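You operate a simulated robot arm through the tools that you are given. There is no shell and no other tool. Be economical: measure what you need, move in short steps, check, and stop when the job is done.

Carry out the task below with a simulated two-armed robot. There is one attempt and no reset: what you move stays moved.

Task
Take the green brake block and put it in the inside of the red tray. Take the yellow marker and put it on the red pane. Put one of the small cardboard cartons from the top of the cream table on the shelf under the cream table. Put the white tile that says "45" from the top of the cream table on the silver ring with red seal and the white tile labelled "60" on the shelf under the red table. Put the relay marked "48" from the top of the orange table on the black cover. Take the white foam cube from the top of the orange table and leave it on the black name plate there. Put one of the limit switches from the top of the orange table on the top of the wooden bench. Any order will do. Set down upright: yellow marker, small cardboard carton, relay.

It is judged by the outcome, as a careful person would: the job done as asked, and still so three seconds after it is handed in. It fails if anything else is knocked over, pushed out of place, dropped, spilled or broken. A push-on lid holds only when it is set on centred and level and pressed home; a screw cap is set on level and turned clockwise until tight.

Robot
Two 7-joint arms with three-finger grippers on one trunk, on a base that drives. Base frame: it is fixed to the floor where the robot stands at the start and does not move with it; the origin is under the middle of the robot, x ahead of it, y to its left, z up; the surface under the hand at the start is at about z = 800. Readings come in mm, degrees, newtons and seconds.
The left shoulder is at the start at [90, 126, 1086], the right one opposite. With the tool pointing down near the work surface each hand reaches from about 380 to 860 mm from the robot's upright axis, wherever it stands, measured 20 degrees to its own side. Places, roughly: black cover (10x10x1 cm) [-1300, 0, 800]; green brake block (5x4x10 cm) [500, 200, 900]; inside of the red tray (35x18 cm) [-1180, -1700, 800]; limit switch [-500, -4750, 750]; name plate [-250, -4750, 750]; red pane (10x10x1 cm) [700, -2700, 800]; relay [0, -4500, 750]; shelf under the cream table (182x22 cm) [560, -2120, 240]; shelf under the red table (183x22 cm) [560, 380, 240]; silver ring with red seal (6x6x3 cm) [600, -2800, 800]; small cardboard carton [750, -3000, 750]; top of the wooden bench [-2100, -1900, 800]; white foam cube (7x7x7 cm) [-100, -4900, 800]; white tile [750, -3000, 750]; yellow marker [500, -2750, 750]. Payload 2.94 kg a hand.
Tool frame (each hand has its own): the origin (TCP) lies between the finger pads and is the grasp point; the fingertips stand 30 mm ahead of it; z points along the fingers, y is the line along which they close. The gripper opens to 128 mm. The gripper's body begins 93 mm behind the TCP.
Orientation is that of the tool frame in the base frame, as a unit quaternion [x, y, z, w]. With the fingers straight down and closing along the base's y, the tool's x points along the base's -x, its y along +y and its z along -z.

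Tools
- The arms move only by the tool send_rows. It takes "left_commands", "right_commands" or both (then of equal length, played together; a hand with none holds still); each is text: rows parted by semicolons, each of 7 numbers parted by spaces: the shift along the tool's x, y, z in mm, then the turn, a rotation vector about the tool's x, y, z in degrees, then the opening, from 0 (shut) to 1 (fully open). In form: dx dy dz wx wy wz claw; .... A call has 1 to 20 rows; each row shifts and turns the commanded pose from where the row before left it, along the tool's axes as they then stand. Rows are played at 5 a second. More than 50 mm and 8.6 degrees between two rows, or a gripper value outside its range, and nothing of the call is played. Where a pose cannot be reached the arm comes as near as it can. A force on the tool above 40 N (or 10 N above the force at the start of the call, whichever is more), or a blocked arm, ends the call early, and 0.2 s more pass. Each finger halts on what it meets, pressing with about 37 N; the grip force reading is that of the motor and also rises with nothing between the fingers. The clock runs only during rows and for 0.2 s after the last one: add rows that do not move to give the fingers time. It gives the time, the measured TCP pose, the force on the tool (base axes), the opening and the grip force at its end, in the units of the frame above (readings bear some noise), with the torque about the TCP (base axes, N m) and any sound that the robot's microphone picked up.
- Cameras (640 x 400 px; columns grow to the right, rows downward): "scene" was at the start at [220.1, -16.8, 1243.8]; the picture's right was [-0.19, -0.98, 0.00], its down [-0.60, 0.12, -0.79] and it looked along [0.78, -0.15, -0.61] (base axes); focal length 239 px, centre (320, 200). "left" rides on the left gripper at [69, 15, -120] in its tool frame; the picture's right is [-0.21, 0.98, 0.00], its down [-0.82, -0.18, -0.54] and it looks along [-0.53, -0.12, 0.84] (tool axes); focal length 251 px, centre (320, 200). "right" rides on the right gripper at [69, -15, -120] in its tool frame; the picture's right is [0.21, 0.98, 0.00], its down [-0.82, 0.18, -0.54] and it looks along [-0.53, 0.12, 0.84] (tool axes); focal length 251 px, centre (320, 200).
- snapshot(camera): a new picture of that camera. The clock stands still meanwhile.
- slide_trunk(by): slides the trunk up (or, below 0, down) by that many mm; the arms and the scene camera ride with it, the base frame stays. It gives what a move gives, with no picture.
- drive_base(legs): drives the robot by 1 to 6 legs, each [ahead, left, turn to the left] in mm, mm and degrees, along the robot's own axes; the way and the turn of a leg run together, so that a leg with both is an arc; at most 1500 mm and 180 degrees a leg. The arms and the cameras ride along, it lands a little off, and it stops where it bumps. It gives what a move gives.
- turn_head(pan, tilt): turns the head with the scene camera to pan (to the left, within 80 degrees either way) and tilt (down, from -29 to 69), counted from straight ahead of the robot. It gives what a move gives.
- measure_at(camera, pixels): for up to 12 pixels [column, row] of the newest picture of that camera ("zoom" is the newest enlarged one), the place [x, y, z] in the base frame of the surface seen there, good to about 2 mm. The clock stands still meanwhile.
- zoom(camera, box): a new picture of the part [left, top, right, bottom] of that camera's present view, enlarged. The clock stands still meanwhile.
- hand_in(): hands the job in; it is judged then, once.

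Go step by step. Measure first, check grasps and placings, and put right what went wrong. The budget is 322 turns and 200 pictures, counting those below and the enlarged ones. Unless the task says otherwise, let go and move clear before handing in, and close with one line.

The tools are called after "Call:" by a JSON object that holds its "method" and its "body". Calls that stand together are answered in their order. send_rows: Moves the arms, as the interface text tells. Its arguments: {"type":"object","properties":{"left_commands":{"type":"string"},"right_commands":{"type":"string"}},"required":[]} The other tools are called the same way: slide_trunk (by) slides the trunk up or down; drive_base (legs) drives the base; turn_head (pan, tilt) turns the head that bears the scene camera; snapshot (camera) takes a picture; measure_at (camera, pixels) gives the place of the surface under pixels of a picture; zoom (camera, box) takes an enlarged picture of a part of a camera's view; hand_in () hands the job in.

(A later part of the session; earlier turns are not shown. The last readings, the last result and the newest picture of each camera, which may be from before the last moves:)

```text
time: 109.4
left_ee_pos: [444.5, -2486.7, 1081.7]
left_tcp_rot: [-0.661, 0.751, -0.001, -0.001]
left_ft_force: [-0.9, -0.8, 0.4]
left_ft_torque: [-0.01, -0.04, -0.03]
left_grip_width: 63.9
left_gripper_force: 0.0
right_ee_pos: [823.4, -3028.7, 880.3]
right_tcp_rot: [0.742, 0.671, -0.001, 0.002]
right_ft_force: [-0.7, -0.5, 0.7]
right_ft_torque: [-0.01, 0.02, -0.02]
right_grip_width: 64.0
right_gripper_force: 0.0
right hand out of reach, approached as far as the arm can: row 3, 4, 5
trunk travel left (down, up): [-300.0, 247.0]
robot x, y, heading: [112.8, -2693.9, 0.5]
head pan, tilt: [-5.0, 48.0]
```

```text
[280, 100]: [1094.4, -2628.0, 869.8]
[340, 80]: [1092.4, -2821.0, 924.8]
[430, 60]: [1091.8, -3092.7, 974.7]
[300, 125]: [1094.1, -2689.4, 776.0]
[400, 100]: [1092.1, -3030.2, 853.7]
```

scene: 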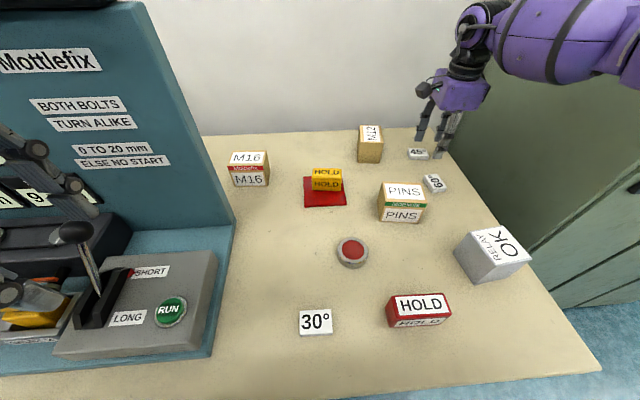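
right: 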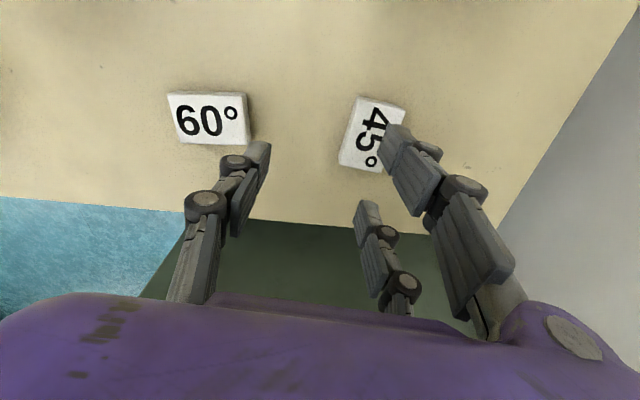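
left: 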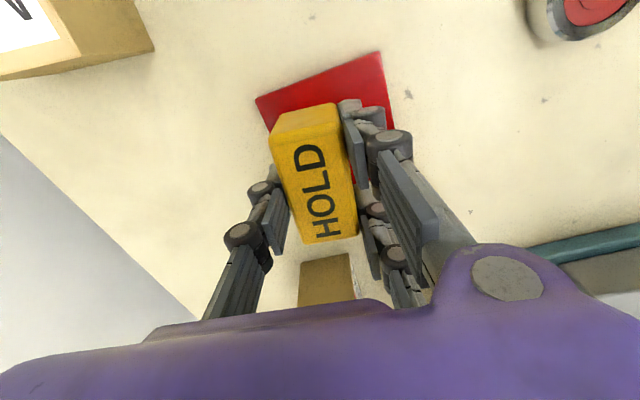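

The wall's at x=1093, fine. The right forearm passes near the cabinet, so I'll check that too.

Call:
{"method": "measure_at", "body": {"camera": "scene", "pixels": [[520, 40], [570, 40], [620, 30], [600, 75], [500, 120], [540, 150], [630, 110], [475, 110]]}}

```text
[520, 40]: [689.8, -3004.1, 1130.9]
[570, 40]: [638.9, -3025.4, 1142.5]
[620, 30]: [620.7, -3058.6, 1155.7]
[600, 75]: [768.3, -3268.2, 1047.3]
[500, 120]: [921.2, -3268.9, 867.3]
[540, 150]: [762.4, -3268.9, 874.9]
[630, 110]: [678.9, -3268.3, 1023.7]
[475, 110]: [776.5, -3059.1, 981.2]
```

The cabinet side is at y=−3268, clear. I'll drive 36 mm ahead.

Call:
{"method": "drive_base", "body": {"legs": [[36, 5, 0]]}}

Call:
{"method": "snapshot", "body": {"camera": "right"}}

Call:
{"method": "zoom", "body": {"camera": "right", "box": [200, 60, 460, 260]}}

```text
time: 110.2
left_ee_pos: [479.4, -2482.5, 1081.7]
left_tcp_rot: [-0.66, 0.751, 0.0, 0.0]
left_ft_force: [0.3, -0.5, -0.9]
left_ft_torque: [-0.01, 0.03, 0.0]
left_grip_width: 64.0
left_gripper_force: 0.2
right_ee_pos: [858.2, -3023.8, 879.4]
right_tcp_rot: [0.742, 0.67, -0.001, 0.002]
right_ft_force: [0.3, 0.3, -0.6]
right_ft_torque: [0.0, 0.04, -0.01]
right_grip_width: 64.0
right_gripper_force: 0.1
trunk travel left (down, up): [-300.0, 247.0]
robot x, y, heading: [150.8, -2689.4, 0.3]
head pan, tilt: [-5.0, 48.0]
```

```text
145 pictures are left
```

right: 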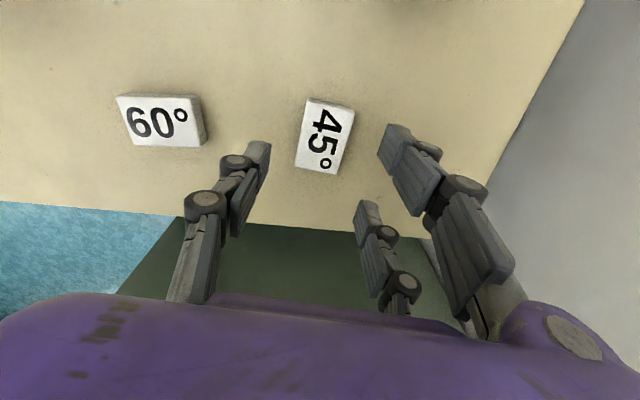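

```text
2.00 times, centred on (330, 160) of right
```

zoom: 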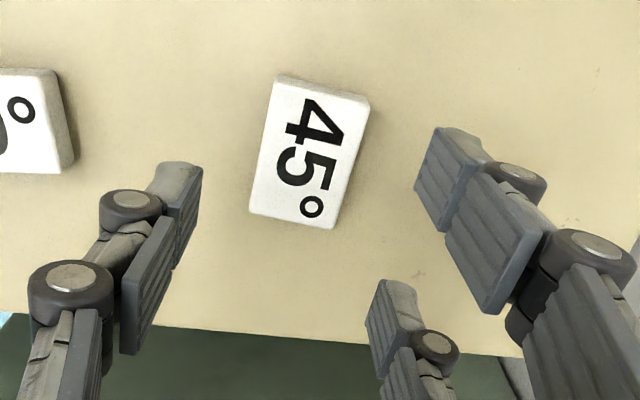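

Call:
{"method": "measure_at", "body": {"camera": "zoom", "pixels": [[277, 84], [366, 100], [253, 208], [333, 225], [309, 155], [180, 170], [420, 175], [425, 200], [370, 330], [195, 215]]}}

```text
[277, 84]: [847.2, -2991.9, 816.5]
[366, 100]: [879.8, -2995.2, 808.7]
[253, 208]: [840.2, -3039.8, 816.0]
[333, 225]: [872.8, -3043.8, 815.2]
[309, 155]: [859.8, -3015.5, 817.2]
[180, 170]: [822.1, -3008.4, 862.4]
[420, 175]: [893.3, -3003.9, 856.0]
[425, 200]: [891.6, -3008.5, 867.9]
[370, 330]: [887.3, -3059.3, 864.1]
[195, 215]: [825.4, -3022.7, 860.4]
```

Tile centre is (859.5,−3018), yaw −8°. I'll shift 6 mm in +y, trim the yaw and descend to z≈836.

Call:
{"method": "send_rows", "body": {"right_commands": "6 1 10 0 0 2.3 0.5; 0 0 15 0 0 0 0.5; 0 0 12 0 0 0 0.5; 0 0 0 0 0 0 0.5"}}

Call:
{"method": "zoom", "body": {"camera": "right", "box": [200, 60, 460, 260]}}

```text
time: 111.2
left_ee_pos: [479.3, -2481.2, 1081.2]
left_tcp_rot: [-0.661, 0.751, -0.001, 0.0]
left_ft_force: [-0.2, 0.0, 0.7]
left_ft_torque: [-0.03, 0.0, 0.02]
left_grip_width: 64.1
left_gripper_force: 0.1
right_ee_pos: [856.1, -3033.4, 847.2]
right_tcp_rot: [0.756, 0.655, 0.0, 0.002]
right_ft_force: [0.2, -0.8, -0.4]
right_ft_torque: [0.02, -0.03, 0.0]
right_grip_width: 63.9
right_gripper_force: 0.1
right hand out of reach, approached as far as the arm can: row 1, 2, 3
trunk travel left (down, up): [-300.0, 247.0]
robot x, y, heading: [147.7, -2685.2, 0.8]
head pan, tilt: [-5.0, 48.0]
```

```text
2.00 times, centred on (330, 160) of right
```

zoom: 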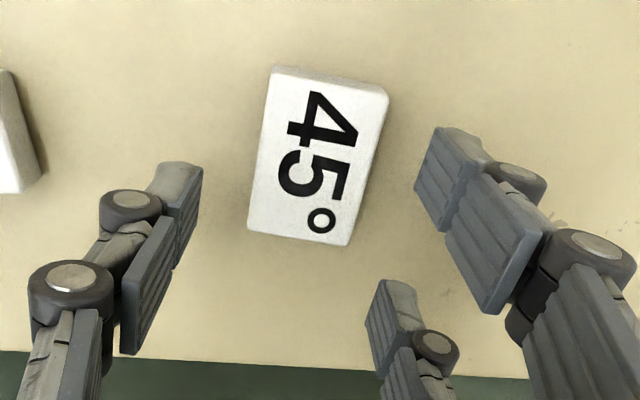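

It's at its limit and slides outward. I'll raise, shift the base 70 mm left, and come back out with slack.

Call:
{"method": "send_rows", "body": {"right_commands": "0 0 -30 0 0 0 0.5; 0 0 0 0 0 0 0.5"}}

Call:
{"method": "drive_base", "body": {"legs": [[0, 75, 0]]}}

Call:
{"method": "send_rows", "body": {"right_commands": "-30 4 0 0 0 0 0.5; -30 4 0 0 0 0 0.5; 0 0 0 0 0 0 0.5"}}

Call:
{"method": "zoom", "body": {"camera": "right", "box": [200, 60, 460, 260]}}

```text
time: 111.8
left_ee_pos: [479.4, -2482.0, 1081.4]
left_tcp_rot: [-0.66, 0.751, 0.0, 0.001]
left_ft_force: [-0.8, -0.1, -0.2]
left_ft_torque: [0.0, 0.01, -0.01]
left_grip_width: 63.8
left_gripper_force: 0.1
right_ee_pos: [856.7, -3035.2, 876.6]
right_tcp_rot: [0.755, 0.656, 0.0, 0.001]
right_ft_force: [-0.5, -0.4, 0.5]
right_ft_torque: [0.01, 0.0, -0.01]
right_grip_width: 64.1
right_gripper_force: 0.0
trunk travel left (down, up): [-300.0, 247.0]
robot x, y, heading: [151.1, -2686.8, 0.4]
head pan, tilt: [-5.0, 48.0]
```

```text
time: 113.2
left_ee_pos: [478.6, -2408.0, 1082.2]
left_tcp_rot: [-0.66, 0.751, 0.0, -0.001]
left_ft_force: [-0.1, -0.1, 0.4]
left_ft_torque: [0.0, -0.02, -0.04]
left_grip_width: 64.0
left_gripper_force: 0.0
right_ee_pos: [855.4, -2959.4, 877.9]
right_tcp_rot: [0.756, 0.655, -0.001, 0.002]
right_ft_force: [-0.8, 0.3, -0.6]
right_ft_torque: [0.01, 0.02, -0.02]
right_grip_width: 63.8
right_gripper_force: 0.0
trunk travel left (down, up): [-300.0, 247.0]
robot x, y, heading: [147.6, -2611.7, 0.5]
head pan, tilt: [-5.0, 48.0]
```

```text
time: 114.0
left_ee_pos: [479.3, -2407.6, 1081.2]
left_tcp_rot: [-0.66, 0.751, -0.001, 0.0]
left_ft_force: [0.2, -0.2, -0.3]
left_ft_torque: [-0.01, -0.01, 0.03]
left_grip_width: 64.1
left_gripper_force: 0.0
right_ee_pos: [855.1, -3019.8, 879.8]
right_tcp_rot: [0.755, 0.655, 0.001, 0.002]
right_ft_force: [-0.3, -0.1, -0.4]
right_ft_torque: [0.04, -0.01, 0.03]
right_grip_width: 64.0
right_gripper_force: 0.1
trunk travel left (down, up): [-300.0, 247.0]
robot x, y, heading: [149.4, -2614.9, 0.4]
head pan, tilt: [-5.0, 48.0]
```

```text
2.00 times, centred on (330, 160) of right
```

zoom: 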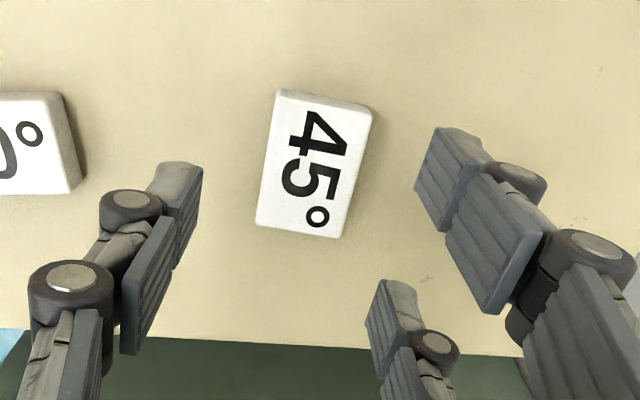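

Aligned now. I'll shift 4 mm, descend and check.

Call:
{"method": "send_rows", "body": {"right_commands": "2.6 4.2 10 0 0 0 0.5; 0 0 18 0 0 0 0.5; 0 0 14 0 0 0 0.5; 0 0 0 0 0 0 0.5"}}

Call:
{"method": "zoom", "body": {"camera": "right", "box": [200, 60, 460, 260]}}

```text
time: 115.0
left_ee_pos: [478.8, -2407.0, 1081.6]
left_tcp_rot: [-0.661, 0.751, -0.001, 0.0]
left_ft_force: [0.9, -0.1, -0.2]
left_ft_torque: [0.02, 0.0, 0.03]
left_grip_width: 64.2
left_gripper_force: 0.1
right_ee_pos: [860.0, -3019.2, 836.5]
right_tcp_rot: [0.756, 0.655, 0.0, 0.002]
right_ft_force: [-0.7, -0.1, -0.1]
right_ft_torque: [-0.01, 0.01, 0.01]
right_grip_width: 63.7
right_gripper_force: 0.1
trunk travel left (down, up): [-300.0, 247.0]
robot x, y, heading: [149.9, -2616.0, 0.5]
head pan, tilt: [-5.0, 48.0]
```

```text
2.00 times, centred on (330, 160) of right
```

zoom: 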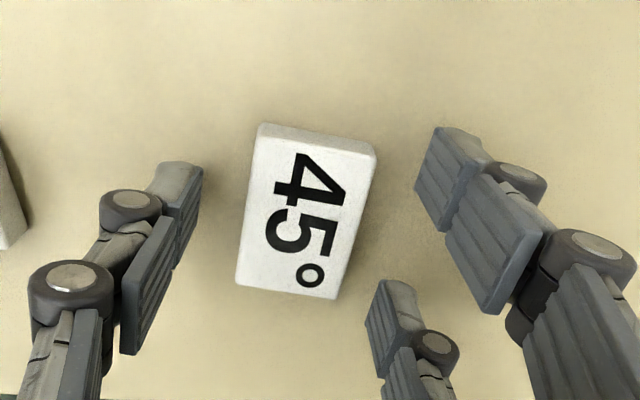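

Centred. Lower 3 mm more and close.

Call:
{"method": "send_rows", "body": {"right_commands": "0 0 3 0 0 0 0.5; 0 0 0 0 0 0 0.4; 0 0 0 0 0 0 0.3; 0 0 0 0 0 0 0.2; 0 0 0 0 0 0 0.0; 0 0 0 0 0 0 0.0"}}

Call:
{"method": "zoom", "body": {"camera": "right", "box": [200, 60, 460, 260]}}

```text
time: 116.3
left_ee_pos: [478.6, -2408.6, 1081.1]
left_tcp_rot: [-0.66, 0.751, -0.001, 0.0]
left_ft_force: [0.3, 0.0, -0.1]
left_ft_torque: [0.03, 0.0, 0.01]
left_grip_width: 64.1
left_gripper_force: 0.2
right_ee_pos: [860.0, -3018.8, 832.5]
right_tcp_rot: [0.755, 0.656, 0.0, 0.002]
right_ft_force: [-0.1, 0.4, -0.1]
right_ft_torque: [0.0, 0.01, 0.04]
right_grip_width: 34.9
right_gripper_force: 37.5
trunk travel left (down, up): [-300.0, 247.0]
robot x, y, heading: [144.9, -2610.0, 0.5]
head pan, tilt: [-5.0, 48.0]
```

```text
2.00 times, centred on (330, 160) of right
```

zoom: 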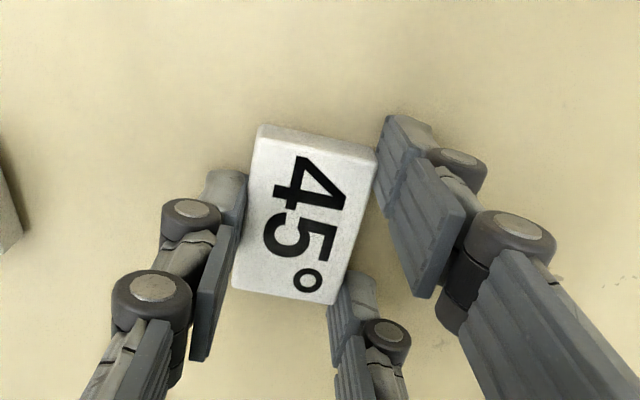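

Gripped at 35 mm. I'll lift high and carry it toward the ring.

Call:
{"method": "send_rows", "body": {"right_commands": "0 0 -10 0 0 0 0; 0 0 -30 0 0 0 0; 0 0 -40 0 0 0 0; 0 0 -40 0 0 0 0; 24 -40.7 0 0 0 0 0; 24 -40.7 0 0 0 0 0; 24 -40.7 0 0 0 0 0; 24 -40.7 0 0 0 0 0; 24 -40.7 0 0 0 0 0; 24 -40.7 0 0 0 0 0; 24 -40.7 0 0 0 0 0; 24 -40.7 0 0 0 0 0; 0 0 0 0 0 0 0"}}

Call:
{"method": "snapshot", "body": {"camera": "right"}}

Call:
{"method": "snapshot", "body": {"camera": "scene"}}

```text
time: 119.2
left_ee_pos: [479.3, -2408.5, 1081.0]
left_tcp_rot: [-0.66, 0.752, -0.001, 0.0]
left_ft_force: [-0.4, 0.5, -0.5]
left_ft_torque: [0.01, 0.03, -0.04]
left_grip_width: 63.8
left_gripper_force: 0.1
right_ee_pos: [565.0, -2781.6, 951.3]
right_tcp_rot: [0.756, 0.655, 0.0, 0.002]
right_ft_force: [0.6, -0.5, -0.9]
right_ft_torque: [0.09, 0.04, -0.02]
right_grip_width: 34.8
right_gripper_force: 37.4
trunk travel left (down, up): [-300.0, 247.0]
robot x, y, heading: [150.1, -2612.5, 0.4]
head pan, tilt: [-5.0, 48.0]
```

```text
139 pictures are left
```

right: 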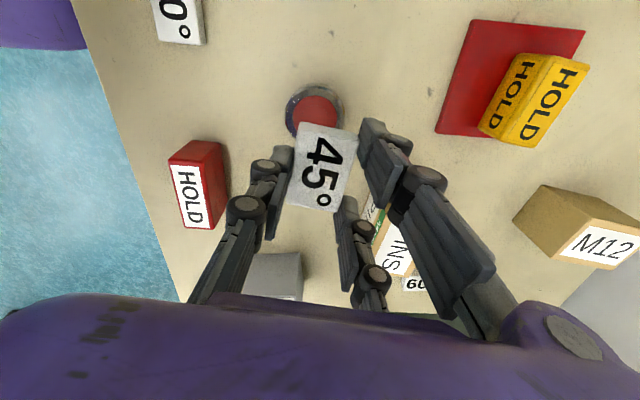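

```text
138 pictures are left
```

scene: 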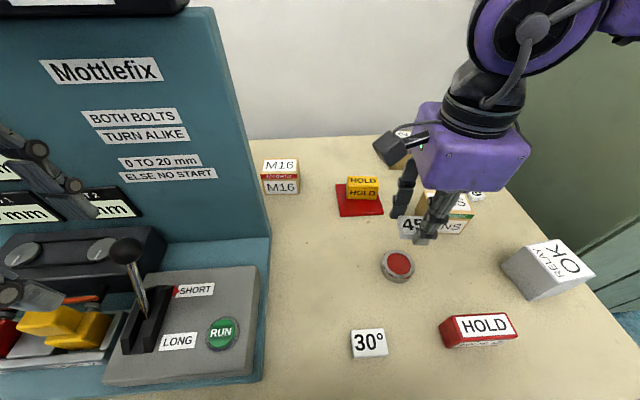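

The ring is visible at (398,265). I'll measure its rim accurately.

Call:
{"method": "zoom", "body": {"camera": "scene", "box": [360, 230, 440, 280]}}

Call:
{"method": "measure_at", "body": {"camera": "scene", "pixels": [[398, 250], [398, 264], [398, 278], [383, 264], [413, 262], [390, 264], [405, 264]]}}

```text
8.00 times, centred on (400, 255) of scene
```

zoom: 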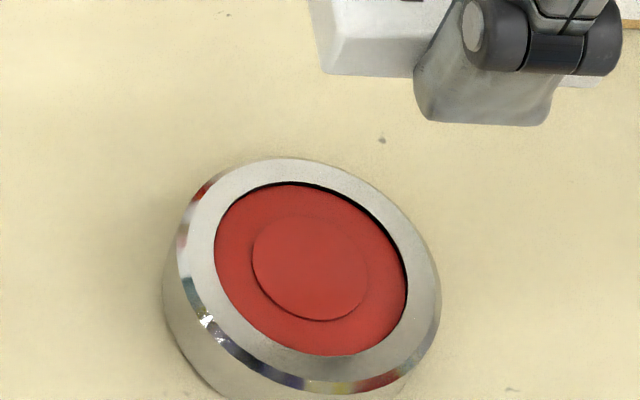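

```text
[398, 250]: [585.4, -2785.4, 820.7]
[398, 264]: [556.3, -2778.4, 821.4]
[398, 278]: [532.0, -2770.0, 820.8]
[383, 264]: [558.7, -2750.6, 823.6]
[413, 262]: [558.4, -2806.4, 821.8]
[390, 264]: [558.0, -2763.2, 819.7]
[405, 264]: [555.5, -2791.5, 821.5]
```

Ring centre is (558.5,−2779), top z≈822. I'll shift and lower to just above it.

Call:
{"method": "send_rows", "body": {"right_commands": "0.9 -6.7 0 0 0 0 0; 0 0 35 0 0 0 0; 0 0 35 0 0 0 0; 0 0 20 0 0 0 0; 0 0 0 0 0 0 0"}}

Call:
{"method": "zoom", "body": {"camera": "scene", "box": [350, 200, 450, 290]}}

Call:
{"method": "snapshot", "body": {"camera": "right"}}

```text
time: 120.3
left_ee_pos: [478.5, -2408.0, 1082.4]
left_tcp_rot: [-0.66, 0.751, -0.001, -0.001]
left_ft_force: [-0.1, -0.2, -0.2]
left_ft_torque: [-0.02, 0.0, 0.01]
left_grip_width: 64.0
left_gripper_force: 0.0
right_ee_pos: [557.1, -2779.5, 861.6]
right_tcp_rot: [0.755, 0.656, 0.0, 0.001]
right_ft_force: [0.5, -0.1, -0.7]
right_ft_torque: [0.01, -0.01, 0.0]
right_grip_width: 34.9
right_gripper_force: 36.5
trunk travel left (down, up): [-300.0, 247.0]
robot x, y, heading: [149.4, -2610.1, 0.5]
head pan, tilt: [-5.0, 48.0]
```

```text
4.44 times, centred on (400, 245) of scene
```

zoom: 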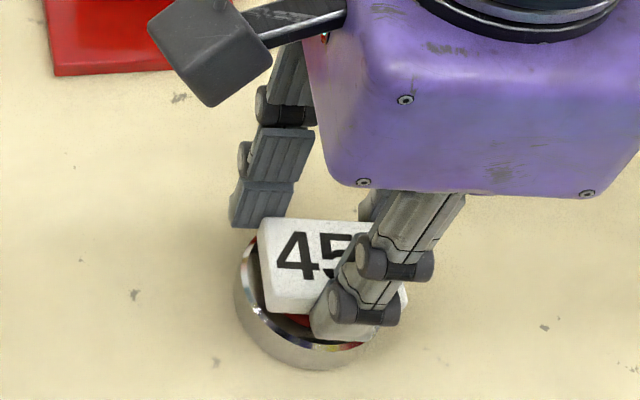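

```text
135 pictures are left
```

right: 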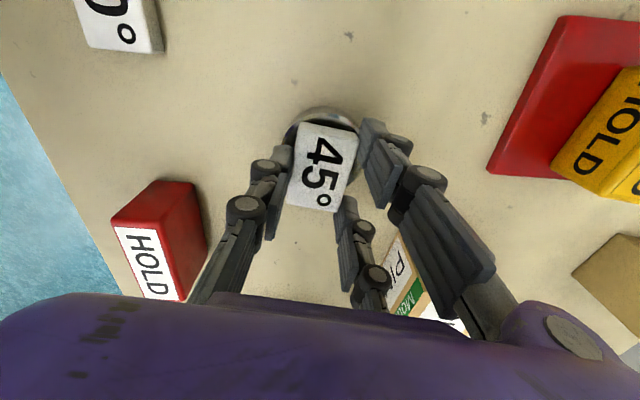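

Lined up. I'll lower in small steps to contact.

Call:
{"method": "send_rows", "body": {"right_commands": "0 0 4 0 0 0 0; 0 0 2 0 0 0 0; 0 0 1.5 0 0 0 0; 0 0 0 0 0 0 0"}}

```text
time: 121.3
left_ee_pos: [479.3, -2408.0, 1082.0]
left_tcp_rot: [-0.659, 0.752, 0.0, -0.001]
left_ft_force: [-0.4, 0.7, -0.2]
left_ft_torque: [0.04, 0.0, 0.02]
left_grip_width: 64.0
left_gripper_force: 0.1
right_ee_pos: [558.7, -2780.3, 853.9]
right_tcp_rot: [0.755, 0.655, 0.0, 0.001]
right_ft_force: [0.1, 0.2, 0.3]
right_ft_torque: [0.01, -0.02, 0.0]
right_grip_width: 34.7
right_gripper_force: 36.9
trunk travel left (down, up): [-300.0, 247.0]
robot x, y, heading: [145.7, -2612.6, 0.7]
head pan, tilt: [-5.0, 48.0]
```

Call:
{"method": "send_rows", "body": {"right_commands": "0 0 1 0 0 0 0; 0 0 1 0 0 0 0; 0 0 0 0 0 0 0"}}

```text
time: 122.2
left_ee_pos: [477.5, -2408.8, 1083.1]
left_tcp_rot: [-0.66, 0.751, -0.002, 0.0]
left_ft_force: [-0.5, 0.0, 0.1]
left_ft_torque: [0.04, 0.02, -0.03]
left_grip_width: 64.0
left_gripper_force: 0.0
right_ee_pos: [557.6, -2780.2, 854.9]
right_tcp_rot: [0.755, 0.655, 0.002, 0.004]
right_ft_force: [-0.4, -3.3, 31.9]
right_ft_torque: [-0.43, 0.03, 0.0]
right_grip_width: 35.0
right_gripper_force: 36.7
trunk travel left (down, up): [-300.0, 247.0]
robot x, y, heading: [149.9, -2611.0, 0.9]
head pan, tilt: [-5.0, 48.0]
```

Contact (32 N). I'll back off 2 mm, release slowly and rise.

Call:
{"method": "send_rows", "body": {"right_commands": "0 0 -1.5 0 0 0 0; 0 0 0 0 0 0 0; 0 0 0 0 0 0 0.3; 0 0 0 0 0 0 0.36; 0 0 0 0 0 0 0.42; 0 0 -20 0 0 0 0.42; 0 0 -40 0 0 0 0.42; 0 0 -40 0 0 0 0.42; 0 0 0 0 0 0 0.42"}}

Call:
{"method": "zoom", "body": {"camera": "scene", "box": [350, 200, 450, 290]}}

Call:
{"method": "snapshot", "body": {"camera": "right"}}

```text
time: 124.2
left_ee_pos: [478.0, -2407.8, 1082.0]
left_tcp_rot: [-0.66, 0.751, -0.001, 0.0]
left_ft_force: [0.2, 0.3, 0.3]
left_ft_torque: [-0.01, 0.06, 0.02]
left_grip_width: 64.0
left_gripper_force: 0.0
right_ee_pos: [558.6, -2779.5, 953.7]
right_tcp_rot: [0.756, 0.655, 0.001, 0.001]
right_ft_force: [0.3, -0.3, -0.2]
right_ft_torque: [-0.02, 0.0, -0.01]
right_grip_width: 53.7
right_gripper_force: 0.0
trunk travel left (down, up): [-300.0, 247.0]
robot x, y, heading: [150.4, -2614.5, 0.7]
head pan, tilt: [-5.0, 48.0]
```

```text
4.44 times, centred on (400, 245) of scene
```

zoom: 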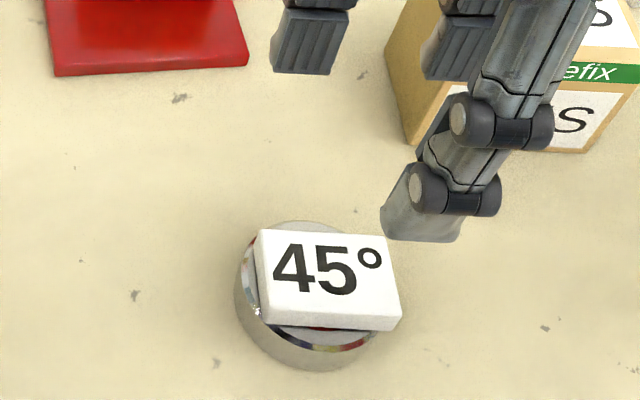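

```text
133 pictures are left
```

right: 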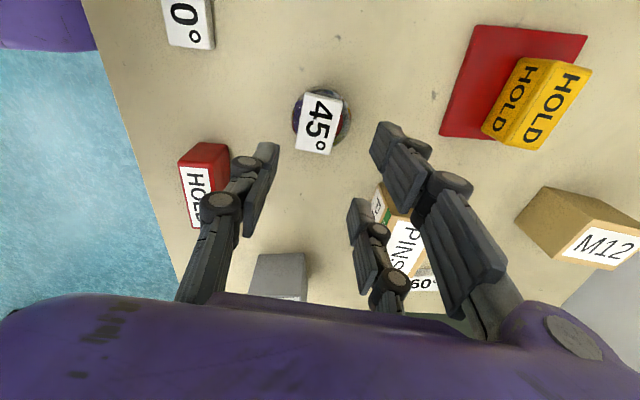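

The 45 tile rests on the ring. Next the 60 tile with the right hand: I'll turn it back to about the default yaw and move over (738,−3018).

Call:
{"method": "send_rows", "body": {"right_commands": "0 0 -10 0 0 -8.5 0.5; 0 0 -10 0 0 -8.5 0.5; 0 0 0 0 0 -8.5 0.5; 0 0 0 0 0 -8.5 0.5; 0 0 0 0 0 -8.5 0.5; 0 0 0 0 0 -8.5 0.5; 0 0 0 0 0 -8.5 0.5; 0 0 0 0 0 -8.5 0.5; 0 0 0 0 0 -8.5 0.5; 0 0 0 0 0 -8.5 0.5; 0 0 0 0 0 -8.5 0.5; 0 0 0 0 0 -8.1 0.5; -23.6 -35.5 0 0 0 0 0.5; -23.6 -35.5 0 0 0 0 0.5; -23.6 -35.5 0 0 0 0 0.5; -23.6 -35.5 0 0 0 0 0.5; -23.6 -35.5 0 0 0 0 0.5; -23.6 -35.5 0 0 0 0 0.5; -23.6 -35.5 0 0 0 0 0.5; 0 0 0 0 0 0 0.5"}}

Call:
{"method": "snapshot", "body": {"camera": "right"}}

```text
time: 128.3
left_ee_pos: [478.0, -2407.2, 1081.9]
left_tcp_rot: [-0.66, 0.751, 0.0, -0.001]
left_ft_force: [-0.9, 0.0, 0.2]
left_ft_torque: [-0.01, 0.01, -0.03]
left_grip_width: 63.8
left_gripper_force: 0.1
right_ee_pos: [738.3, -3018.7, 974.8]
right_tcp_rot: [-0.031, 1.0, -0.002, 0.001]
right_ft_force: [-0.9, -0.4, -0.2]
right_ft_torque: [0.01, -0.02, -0.01]
right_grip_width: 64.3
right_gripper_force: 0.1
trunk travel left (down, up): [-300.0, 247.0]
robot x, y, heading: [147.1, -2615.7, 0.7]
head pan, tilt: [-5.0, 48.0]
```

```text
132 pictures are left
```

right: 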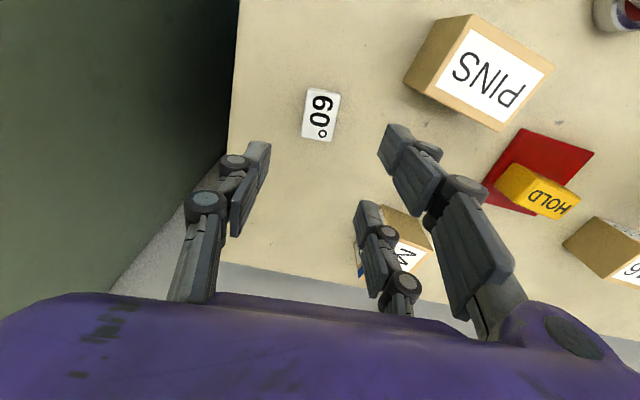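

Over the 60 tile. I'll descend and check alignment.

Call:
{"method": "send_rows", "body": {"right_commands": "0 0 45 0 0 0 0.5; 0 0 45 0 0 0 0.5; 0 0 10 0 0 0 0.5; 0 0 0 0 0 0 0.5"}}

Call:
{"method": "zoom", "body": {"camera": "right", "box": [200, 60, 460, 260]}}

Call:
{"method": "measure_at", "body": {"camera": "zoom", "pixels": [[190, 170], [425, 175], [370, 330], [310, 160]]}}

```text
time: 129.3
left_ee_pos: [478.9, -2409.1, 1082.2]
left_tcp_rot: [-0.66, 0.751, -0.001, 0.0]
left_ft_force: [0.3, 0.5, 0.1]
left_ft_torque: [-0.01, -0.01, -0.02]
left_grip_width: 64.1
left_gripper_force: 0.0
right_ee_pos: [738.1, -3019.1, 874.3]
right_tcp_rot: [-0.03, 1.0, -0.002, 0.001]
right_ft_force: [-0.7, 0.0, 0.0]
right_ft_torque: [0.03, 0.01, 0.0]
right_grip_width: 63.9
right_gripper_force: 0.0
trunk travel left (down, up): [-300.0, 247.0]
robot x, y, heading: [151.7, -2612.5, 0.4]
head pan, tilt: [-5.0, 48.0]
```

```text
2.00 times, centred on (330, 160) of right
```

zoom: 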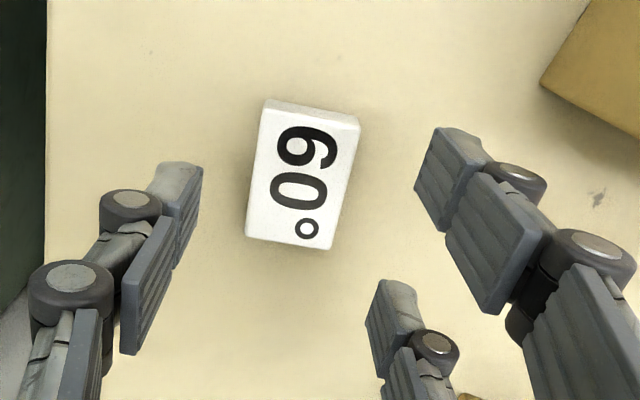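

```text
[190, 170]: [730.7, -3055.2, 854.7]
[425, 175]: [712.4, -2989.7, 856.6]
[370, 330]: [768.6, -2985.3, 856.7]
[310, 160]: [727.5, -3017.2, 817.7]
```

Call:
{"method": "measure_at", "body": {"camera": "zoom", "pixels": [[266, 112], [355, 126], [249, 232], [326, 245]]}}

```text
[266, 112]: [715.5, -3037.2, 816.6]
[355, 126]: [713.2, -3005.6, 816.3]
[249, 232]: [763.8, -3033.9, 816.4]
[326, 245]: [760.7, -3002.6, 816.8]
```

Centred to within 1 mm. Descend to z≈833 and close.

Call:
{"method": "send_rows", "body": {"right_commands": "0 0 20 0 0 0 0.5; 0 0 15 0 0 0 0.5; 0 0 6 0 0 0 0.5; 0 0 0 0 0 0 0.4; 0 0 0 0 0 0 0.3; 0 0 0 0 0 0 0.2; 0 0 0 0 0 0 0.0; 0 0 0 0 0 0 0.0; 0 0 -15 0 0 0 0; 0 0 -40 0 0 0 0; 0 0 -40 0 0 0 0; 0 0 -45 0 0 0 0; 0 0 0 0 0 0 0"}}

Call:
{"method": "snapshot", "body": {"camera": "right"}}

```text
time: 132.2
left_ee_pos: [479.2, -2407.5, 1080.8]
left_tcp_rot: [-0.66, 0.751, 0.0, -0.001]
left_ft_force: [0.1, -0.3, -0.5]
left_ft_torque: [0.02, 0.02, -0.01]
left_grip_width: 64.1
left_gripper_force: 0.1
right_ee_pos: [738.8, -3019.5, 974.7]
right_tcp_rot: [-0.03, 1.0, -0.002, 0.0]
right_ft_force: [0.2, -0.1, -1.1]
right_ft_torque: [0.05, 0.03, -0.04]
right_grip_width: 34.5
right_gripper_force: 36.7
trunk travel left (down, up): [-300.0, 247.0]
robot x, y, heading: [150.0, -2617.2, 0.3]
head pan, tilt: [-5.0, 48.0]
```

```text
130 pictures are left
```

right: 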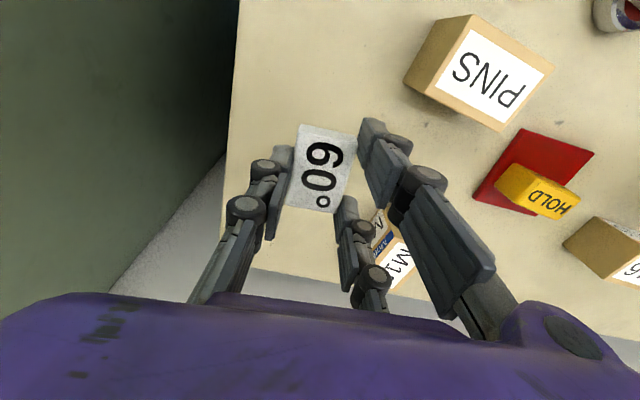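

The 60 tile is held. I'll draw the right hand in, back the robot up a bit and shift right so the left hand can take the PINS carton.

Call:
{"method": "send_rows", "body": {"right_commands": "36.8 14.2 0 0 0 0 0; 36.8 14.2 0 0 0 0 0; 36.8 14.2 0 0 0 0 0; 36.8 14.2 0 0 0 0 0; 36.8 14.2 0 0 0 0 0; 0 0 0 0 0 0 0"}}

Call:
{"method": "drive_base", "body": {"legs": [[-140, 0, 0], [0, -330, 0]]}}

Call:
{"method": "turn_head", "body": {"pan": 5, "tilt": 45}}

Call:
{"method": "snapshot", "body": {"camera": "scene"}}

```text
time: 133.6
left_ee_pos: [479.8, -2406.9, 1080.6]
left_tcp_rot: [-0.66, 0.751, -0.001, 0.0]
left_ft_force: [-0.1, 0.1, -0.8]
left_ft_torque: [0.02, 0.0, -0.01]
left_grip_width: 63.9
left_gripper_force: 0.0
right_ee_pos: [549.8, -2958.5, 972.5]
right_tcp_rot: [-0.03, 1.0, -0.002, 0.001]
right_ft_force: [-0.2, 0.2, 0.2]
right_ft_torque: [0.0, -0.01, -0.03]
right_grip_width: 34.8
right_gripper_force: 36.5
trunk travel left (down, up): [-300.0, 247.0]
robot x, y, heading: [153.1, -2608.6, 0.6]
head pan, tilt: [-5.0, 48.0]
```

```text
time: 137.9
left_ee_pos: [343.1, -2737.3, 1081.9]
left_tcp_rot: [-0.661, 0.751, -0.001, -0.001]
left_ft_force: [0.8, -0.1, -0.2]
left_ft_torque: [0.0, 0.0, -0.01]
left_grip_width: 63.9
left_gripper_force: 0.0
right_ee_pos: [415.3, -3287.1, 973.2]
right_tcp_rot: [-0.03, 1.0, -0.001, 0.0]
right_ft_force: [0.7, -0.3, 0.4]
right_ft_torque: [-0.01, -0.02, 0.01]
right_grip_width: 34.5
right_gripper_force: 36.8
trunk travel left (down, up): [-300.0, 247.0]
robot x, y, heading: [12.4, -2941.1, 0.7]
head pan, tilt: [-5.0, 48.0]
```

```text
time: 138.6
left_ee_pos: [343.0, -2736.1, 1082.3]
left_tcp_rot: [-0.661, 0.75, -0.002, -0.001]
left_ft_force: [-0.6, -0.3, 0.1]
left_ft_torque: [0.02, 0.01, 0.03]
left_grip_width: 64.0
left_gripper_force: 0.0
right_ee_pos: [416.6, -3288.9, 972.6]
right_tcp_rot: [-0.032, 1.0, -0.002, 0.001]
right_ft_force: [0.4, 0.2, -0.4]
right_ft_torque: [0.01, -0.03, 0.02]
right_grip_width: 34.7
right_gripper_force: 36.5
trunk travel left (down, up): [-300.0, 247.0]
robot x, y, heading: [13.4, -2942.0, 0.8]
head pan, tilt: [5.0, 45.0]
```

```text
129 pictures are left
```

scene: 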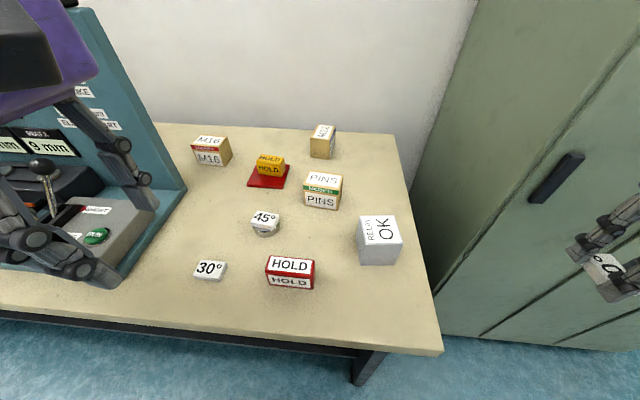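

The left hand will take PINS at (322,190) with a tilted grasp so the same pose works for the shelf. I'll measure the carton.

Call:
{"method": "zoom", "body": {"camera": "scene", "box": [280, 150, 380, 230]}}

Call:
{"method": "measure_at", "body": {"camera": "scene", "pixels": [[309, 174], [341, 177], [305, 188], [339, 192], [304, 203], [336, 208], [323, 180], [322, 198]]}}

```text
5.00 times, centred on (330, 190) of scene
```

zoom: 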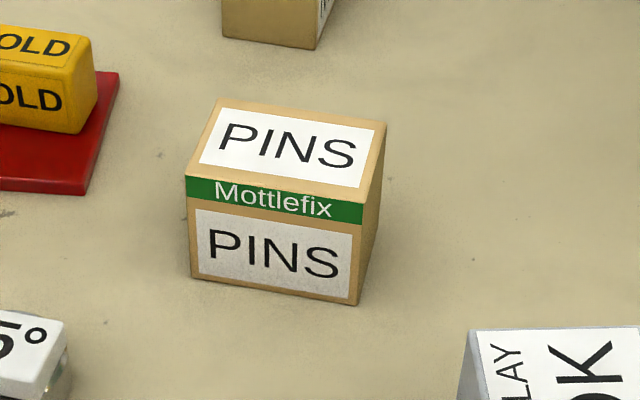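

```text
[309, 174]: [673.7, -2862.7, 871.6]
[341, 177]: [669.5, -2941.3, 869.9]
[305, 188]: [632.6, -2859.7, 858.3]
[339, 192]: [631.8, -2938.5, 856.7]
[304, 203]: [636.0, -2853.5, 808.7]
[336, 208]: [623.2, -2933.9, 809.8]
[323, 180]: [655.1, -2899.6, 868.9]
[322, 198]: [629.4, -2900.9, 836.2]
```

Call:
{"method": "measure_at", "body": {"camera": "zoom", "pixels": [[190, 183], [358, 208], [219, 104], [383, 126], [198, 272], [350, 296], [372, 200], [375, 180], [365, 270]]}}

```text
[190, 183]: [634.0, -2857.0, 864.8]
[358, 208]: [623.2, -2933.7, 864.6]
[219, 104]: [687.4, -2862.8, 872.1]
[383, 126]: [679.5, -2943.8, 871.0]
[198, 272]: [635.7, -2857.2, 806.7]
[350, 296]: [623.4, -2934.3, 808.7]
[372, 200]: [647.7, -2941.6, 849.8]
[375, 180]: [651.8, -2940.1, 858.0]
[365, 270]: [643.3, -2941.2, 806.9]
```

The carton is about 80×57×72 mm, centred (656,−2900), yaw −8°. I'll turn the left hand to match and pitch it 45° forward.

Call:
{"method": "send_rows", "body": {"left_commands": "0 0 0 0 0 8.25 0.5; 0 0 0 0 0 8.25 0.5; 0 0 0 0 0 8.25 0.5; 0 0 0 0 0 8.25 0.5; 0 0 0 0 0 8.25 0.5; 0 0 0 0 0 8.25 0.6; 0 0 0 0 0 8.25 0.7; 0 0 0 0 0 8.25 0.8; 0 0 0 0 0 8.25 0.85; 0 0 0 0 0 8.25 0.85; 0 0 0 0 0 8.1 0.85; 0 0 0 0 -7.5 0 0.85; 0 0 0 0 -7.5 0 0.85; 0 0 0 0 -7.5 0 0.85; 0 0 0 0 -7.5 0 0.85; 0 0 0 0 -7.5 0 0.85; 0 0 0 0 -7.5 0 0.85; 0 0 0 0 0 0 0.85"}}

Call:
{"method": "snapshot", "body": {"camera": "scene"}}

```text
time: 142.4
left_ee_pos: [381.4, -2722.2, 1146.5]
left_tcp_rot: [0.043, 0.942, -0.03, 0.332]
left_ft_force: [1.2, -0.6, -0.3]
left_ft_torque: [0.02, 0.01, -0.01]
left_grip_width: 108.7
left_gripper_force: 0.1
left hand out of reach, approached as far as the arm can: row 13, 14, 15, 16, 17
right_ee_pos: [415.1, -3287.5, 971.6]
right_tcp_rot: [-0.031, 1.0, -0.002, 0.001]
right_ft_force: [0.5, 0.6, 0.0]
right_ft_torque: [0.01, -0.01, -0.02]
right_grip_width: 34.7
right_gripper_force: 36.6
trunk travel left (down, up): [-300.0, 247.0]
robot x, y, heading: [15.3, -2941.9, 0.6]
head pan, tilt: [5.0, 45.0]
```

```text
127 pictures are left
```

scene: 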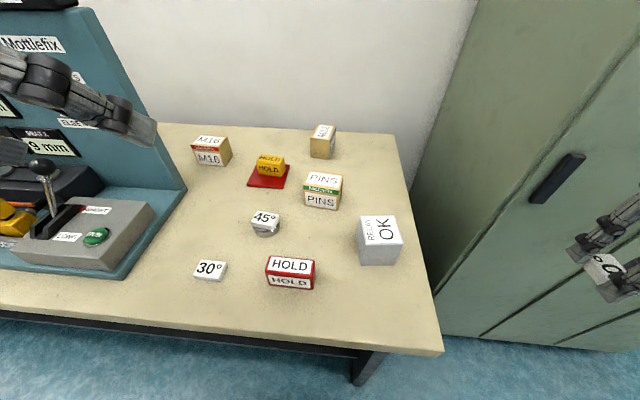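

Pitch is about 39° now. I'll move to the pre-grasp point behind and above the carton and finish the pitch there.

Call:
{"method": "send_rows", "body": {"left_commands": "-3.1 -17.5 38.9 0 0 0 0.85; -3.1 -17.5 38.9 0 0 0 0.85; -3.1 -17.5 38.9 0 0 0 0.85; -3.1 -17.5 38.9 0 0 0 0.85; -3.1 -17.5 38.9 0 0 0 0.85; -3.1 -17.5 38.9 0 0 0 0.85; -3.1 -17.5 38.9 0 0 0 0.85; -3.1 -17.5 38.9 0 0 0 0.85; 0 0 0 0 -6 0 0.85; 0 0 0 0 0 0 0.85"}}

Call:
{"method": "snapshot", "body": {"camera": "left"}}

Call:
{"method": "snapshot", "body": {"camera": "scene"}}

```text
time: 144.6
left_ee_pos: [589.9, -2885.8, 935.4]
left_tcp_rot: [0.04, 0.923, -0.032, 0.381]
left_ft_force: [1.0, -0.7, 0.1]
left_ft_torque: [-0.03, -0.02, 0.03]
left_grip_width: 108.7
left_gripper_force: 0.0
left hand out of reach, approached as far as the arm can: row 1, 2
right_ee_pos: [415.5, -3288.8, 973.4]
right_tcp_rot: [-0.03, 1.0, -0.002, 0.001]
right_ft_force: [-0.1, -0.2, -1.4]
right_ft_torque: [0.01, -0.01, 0.03]
right_grip_width: 34.8
right_gripper_force: 37.6
trunk travel left (down, up): [-300.0, 247.0]
robot x, y, heading: [13.0, -2944.1, 0.5]
head pan, tilt: [5.0, 45.0]
```

```text
126 pictures are left
```

left: 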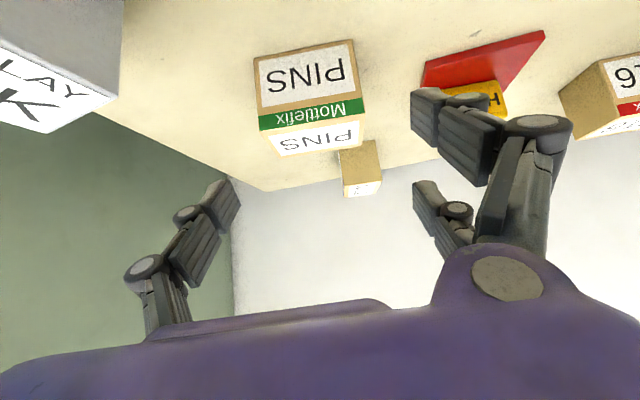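

```text
125 pictures are left
```

scene: 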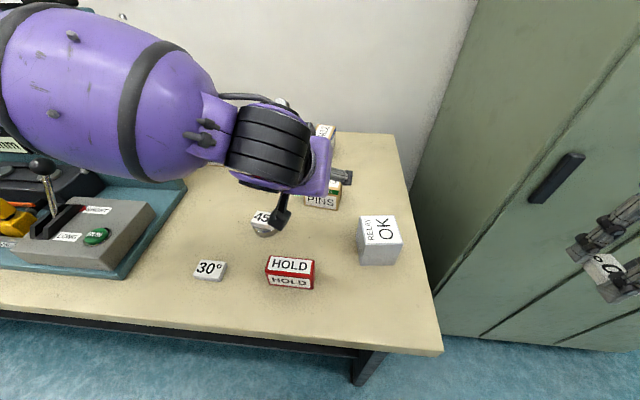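

Pre-grasp reached. I'll trim the orientation, line up, and check before moving in.

Call:
{"method": "send_rows", "body": {"left_commands": "14.9 -4.7 10 0.54 0.07 2.85 0.85; 0 0 25 0 0 0 0.85; 0 0 0 0 0 0 0.85"}}

Call:
{"method": "snapshot", "body": {"camera": "left"}}

Call:
{"method": "measure_at", "body": {"camera": "left", "pixels": [[225, 190], [235, 200], [415, 100], [420, 190], [310, 80], [280, 110], [360, 100]]}}

```text
time: 145.4
left_ee_pos: [593.4, -2880.9, 907.5]
left_tcp_rot: [0.066, 0.922, -0.026, 0.381]
left_ft_force: [0.7, 0.9, 1.1]
left_ft_torque: [-0.01, -0.02, -0.02]
left_grip_width: 108.6
left_gripper_force: 0.1
left hand out of reach, approached as far as the arm can: row 1, 2
right_ee_pos: [415.4, -3287.5, 973.1]
right_tcp_rot: [-0.03, 1.0, -0.002, 0.0]
right_ft_force: [0.5, 0.2, 0.4]
right_ft_torque: [0.0, -0.01, 0.01]
right_grip_width: 35.0
right_gripper_force: 36.6
trunk travel left (down, up): [-300.0, 247.0]
robot x, y, heading: [12.3, -2941.5, 0.7]
head pan, tilt: [5.0, 45.0]
```

```text
124 pictures are left
```

left: 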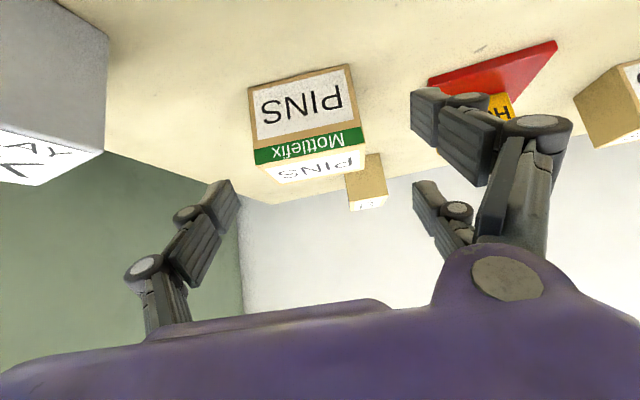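

```text
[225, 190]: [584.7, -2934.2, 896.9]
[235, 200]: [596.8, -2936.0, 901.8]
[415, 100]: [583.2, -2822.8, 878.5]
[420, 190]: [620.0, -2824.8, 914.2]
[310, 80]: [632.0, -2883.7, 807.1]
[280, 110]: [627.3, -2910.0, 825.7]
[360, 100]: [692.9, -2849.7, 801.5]
```

The tilted wrist is too close to the shoulder here (min reach). I'll back the robot up 170 mm and reach forward.

Call:
{"method": "drive_base", "body": {"legs": [[-170, 0, 0]]}}

Call:
{"method": "send_rows", "body": {"left_commands": "0 0 0 -0.9 0 0 0.85; 0 0 0 0 0 0 0.85"}}

```text
time: 146.9
left_ee_pos: [423.9, -2882.5, 908.9]
left_tcp_rot: [0.066, 0.922, -0.027, 0.38]
left_ft_force: [-0.5, -0.7, -0.4]
left_ft_torque: [0.01, -0.01, 0.01]
left_grip_width: 108.8
left_gripper_force: 0.0
right_ee_pos: [245.3, -3288.4, 972.4]
right_tcp_rot: [-0.031, 1.0, -0.001, 0.001]
right_ft_force: [-1.0, 0.7, 0.1]
right_ft_torque: [-0.01, -0.03, 0.04]
right_grip_width: 35.0
right_gripper_force: 37.1
trunk travel left (down, up): [-300.0, 247.0]
robot x, y, heading: [-156.6, -2942.9, 0.7]
head pan, tilt: [5.0, 45.0]
```

```text
time: 147.5
left_ee_pos: [425.4, -2878.8, 908.5]
left_tcp_rot: [0.063, 0.922, -0.019, 0.382]
left_ft_force: [0.1, 0.1, 0.5]
left_ft_torque: [-0.02, 0.01, 0.0]
left_grip_width: 109.0
left_gripper_force: 0.1
left hand out of reach, approached as far as the arm can: row 1
right_ee_pos: [244.3, -3289.3, 972.7]
right_tcp_rot: [-0.031, 1.0, -0.002, 0.001]
right_ft_force: [0.2, 0.6, 0.4]
right_ft_torque: [-0.02, 0.0, -0.04]
right_grip_width: 34.8
right_gripper_force: 37.0
trunk travel left (down, up): [-300.0, 247.0]
robot x, y, heading: [-157.0, -2942.5, 0.7]
head pan, tilt: [5.0, 45.0]
```

Orientation is right now (yaw 82°, pitch 45°). I'll reach forward to the pre-grasp point.

Call:
{"method": "send_rows", "body": {"left_commands": "-30.4 2.7 28 0 0 0 0.85; -30.4 2.7 28 0 0 0 0.85; -30.4 2.7 28 0 0 0 0.85; -30.4 2.7 28 0 0 0 0.85; 0 0 0 0 0 0 0.85"}}

Call:
{"method": "snapshot", "body": {"camera": "left"}}

Call:
{"method": "measure_at", "body": {"camera": "left", "pixels": [[225, 190], [235, 200], [415, 100], [420, 190], [310, 80], [280, 110], [360, 100]]}}

```text
time: 148.7
left_ee_pos: [554.8, -2834.1, 919.4]
left_tcp_rot: [0.062, 0.922, -0.019, 0.381]
left_ft_force: [0.8, -0.4, 0.0]
left_ft_torque: [0.06, -0.04, 0.01]
left_grip_width: 108.8
left_gripper_force: 0.1
left hand out of reach, approached as far as the arm can: row 1, 2, 3, 4
right_ee_pos: [244.6, -3290.0, 973.2]
right_tcp_rot: [-0.03, 1.0, -0.002, 0.0]
right_ft_force: [0.0, -0.1, -0.6]
right_ft_torque: [0.01, -0.03, -0.02]
right_grip_width: 34.8
right_gripper_force: 37.3
trunk travel left (down, up): [-300.0, 247.0]
robot x, y, heading: [-153.3, -2943.6, 0.6]
head pan, tilt: [5.0, 45.0]
```

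```text
123 pictures are left
```

left: 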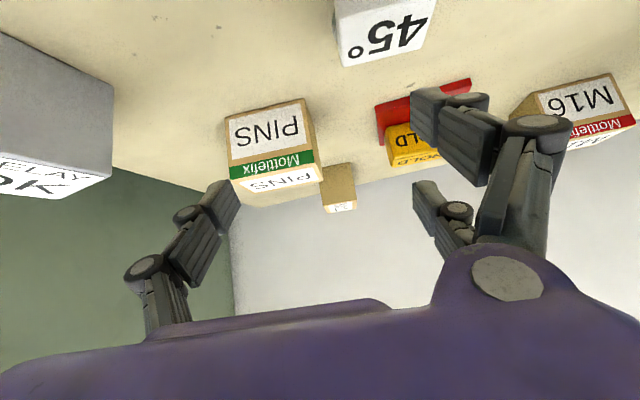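

```text
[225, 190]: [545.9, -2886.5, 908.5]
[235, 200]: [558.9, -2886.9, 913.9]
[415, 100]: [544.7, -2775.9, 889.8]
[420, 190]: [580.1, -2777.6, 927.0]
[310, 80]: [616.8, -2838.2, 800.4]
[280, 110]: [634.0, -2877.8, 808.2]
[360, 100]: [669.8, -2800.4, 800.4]
```

The arm keeps wanting to sit further outward, so I'll raise and retract the hand and stand further right, putting the carton in the left hand's natural sector.

Call:
{"method": "send_rows", "body": {"left_commands": "0 -2 -40 0 0 0 0.85; 12 -4 -40 0 0 0 0.85; 12 -4 -40 0 0 0 0.85; 0 0 0 0 0 0 0.85"}}

Call:
{"method": "drive_base", "body": {"legs": [[0, -190, 0]]}}

Call:
{"method": "snapshot", "body": {"camera": "left"}}

Call:
{"method": "snapshot", "body": {"camera": "scene"}}

```text
time: 149.7
left_ee_pos: [453.5, -2829.6, 986.9]
left_tcp_rot: [0.062, 0.923, -0.02, 0.38]
left_ft_force: [0.4, 0.3, 0.0]
left_ft_torque: [0.0, -0.03, -0.02]
left_grip_width: 108.7
left_gripper_force: 0.0
right_ee_pos: [245.7, -3289.2, 972.1]
right_tcp_rot: [-0.031, 1.0, -0.002, 0.0]
right_ft_force: [0.1, -0.3, -0.2]
right_ft_torque: [-0.01, 0.01, 0.01]
right_grip_width: 34.6
right_gripper_force: 36.8
trunk travel left (down, up): [-300.0, 247.0]
robot x, y, heading: [-158.8, -2943.0, 0.6]
head pan, tilt: [5.0, 45.0]
```

```text
time: 152.0
left_ee_pos: [454.2, -3019.4, 987.5]
left_tcp_rot: [0.063, 0.922, -0.019, 0.381]
left_ft_force: [-0.3, 0.6, 0.4]
left_ft_torque: [0.02, 0.03, 0.02]
left_grip_width: 108.9
left_gripper_force: 0.0
right_ee_pos: [247.1, -3479.6, 972.4]
right_tcp_rot: [-0.031, 1.0, -0.001, 0.0]
right_ft_force: [-0.4, -0.2, 0.5]
right_ft_torque: [0.0, 0.02, -0.01]
right_grip_width: 34.8
right_gripper_force: 37.2
trunk travel left (down, up): [-300.0, 247.0]
robot x, y, heading: [-156.8, -3134.6, 0.6]
head pan, tilt: [5.0, 45.0]
```

```text
122 pictures are left
```

left: 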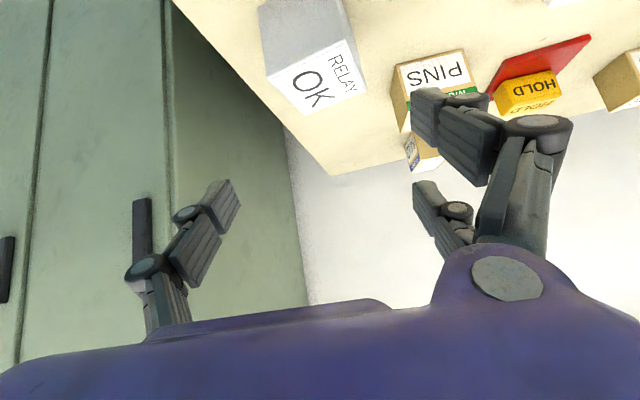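

```text
121 pictures are left
```

scene: 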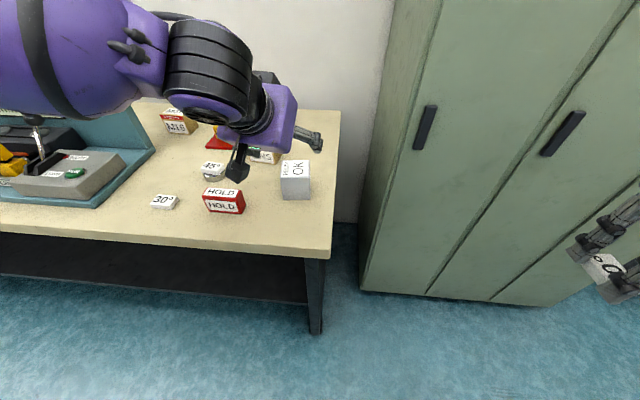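

Now move left across and forward to the pre-grasp.

Call:
{"method": "send_rows", "body": {"left_commands": "0 48 0 0 0 0 0.85; 0 48 0 0 0 0 0.85; 0 48 0 0 0 0 0.85; -8.7 0 33 0 0 0 0.85; -8.7 0 33 0 0 0 0.85; -8.7 0 33 0 0 0 0.85; -8.7 0 33 0 0 0 0.85; 0 0 0 0 0 0 0.85"}}

Call:
{"method": "snapshot", "body": {"camera": "left"}}

Call:
{"method": "measure_at", "body": {"camera": "left", "pixels": [[225, 190], [415, 100], [420, 190], [310, 80], [280, 110], [340, 100]]}}

```text
time: 153.8
left_ee_pos: [590.5, -2893.2, 920.2]
left_tcp_rot: [0.062, 0.922, -0.02, 0.381]
left_ft_force: [-0.7, 0.0, 0.7]
left_ft_torque: [-0.01, -0.02, 0.04]
left_grip_width: 108.9
left_gripper_force: 0.0
right_ee_pos: [245.8, -3478.8, 974.2]
right_tcp_rot: [-0.029, 1.0, -0.001, 0.001]
right_ft_force: [-1.3, 0.1, -0.4]
right_ft_torque: [-0.04, 0.01, 0.02]
right_grip_width: 35.0
right_gripper_force: 37.2
trunk travel left (down, up): [-300.0, 247.0]
robot x, y, heading: [-156.5, -3130.6, 0.4]
head pan, tilt: [5.0, 45.0]
```

```text
120 pictures are left
```

left: 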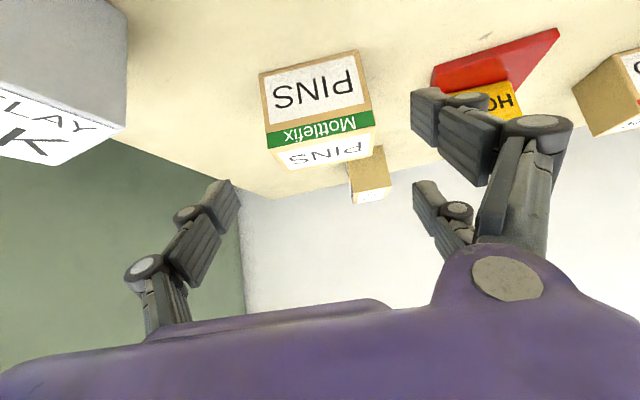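

```text
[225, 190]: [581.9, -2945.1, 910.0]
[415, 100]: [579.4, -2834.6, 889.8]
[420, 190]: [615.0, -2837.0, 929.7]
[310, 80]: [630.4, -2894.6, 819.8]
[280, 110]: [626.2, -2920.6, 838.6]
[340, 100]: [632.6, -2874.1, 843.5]
```

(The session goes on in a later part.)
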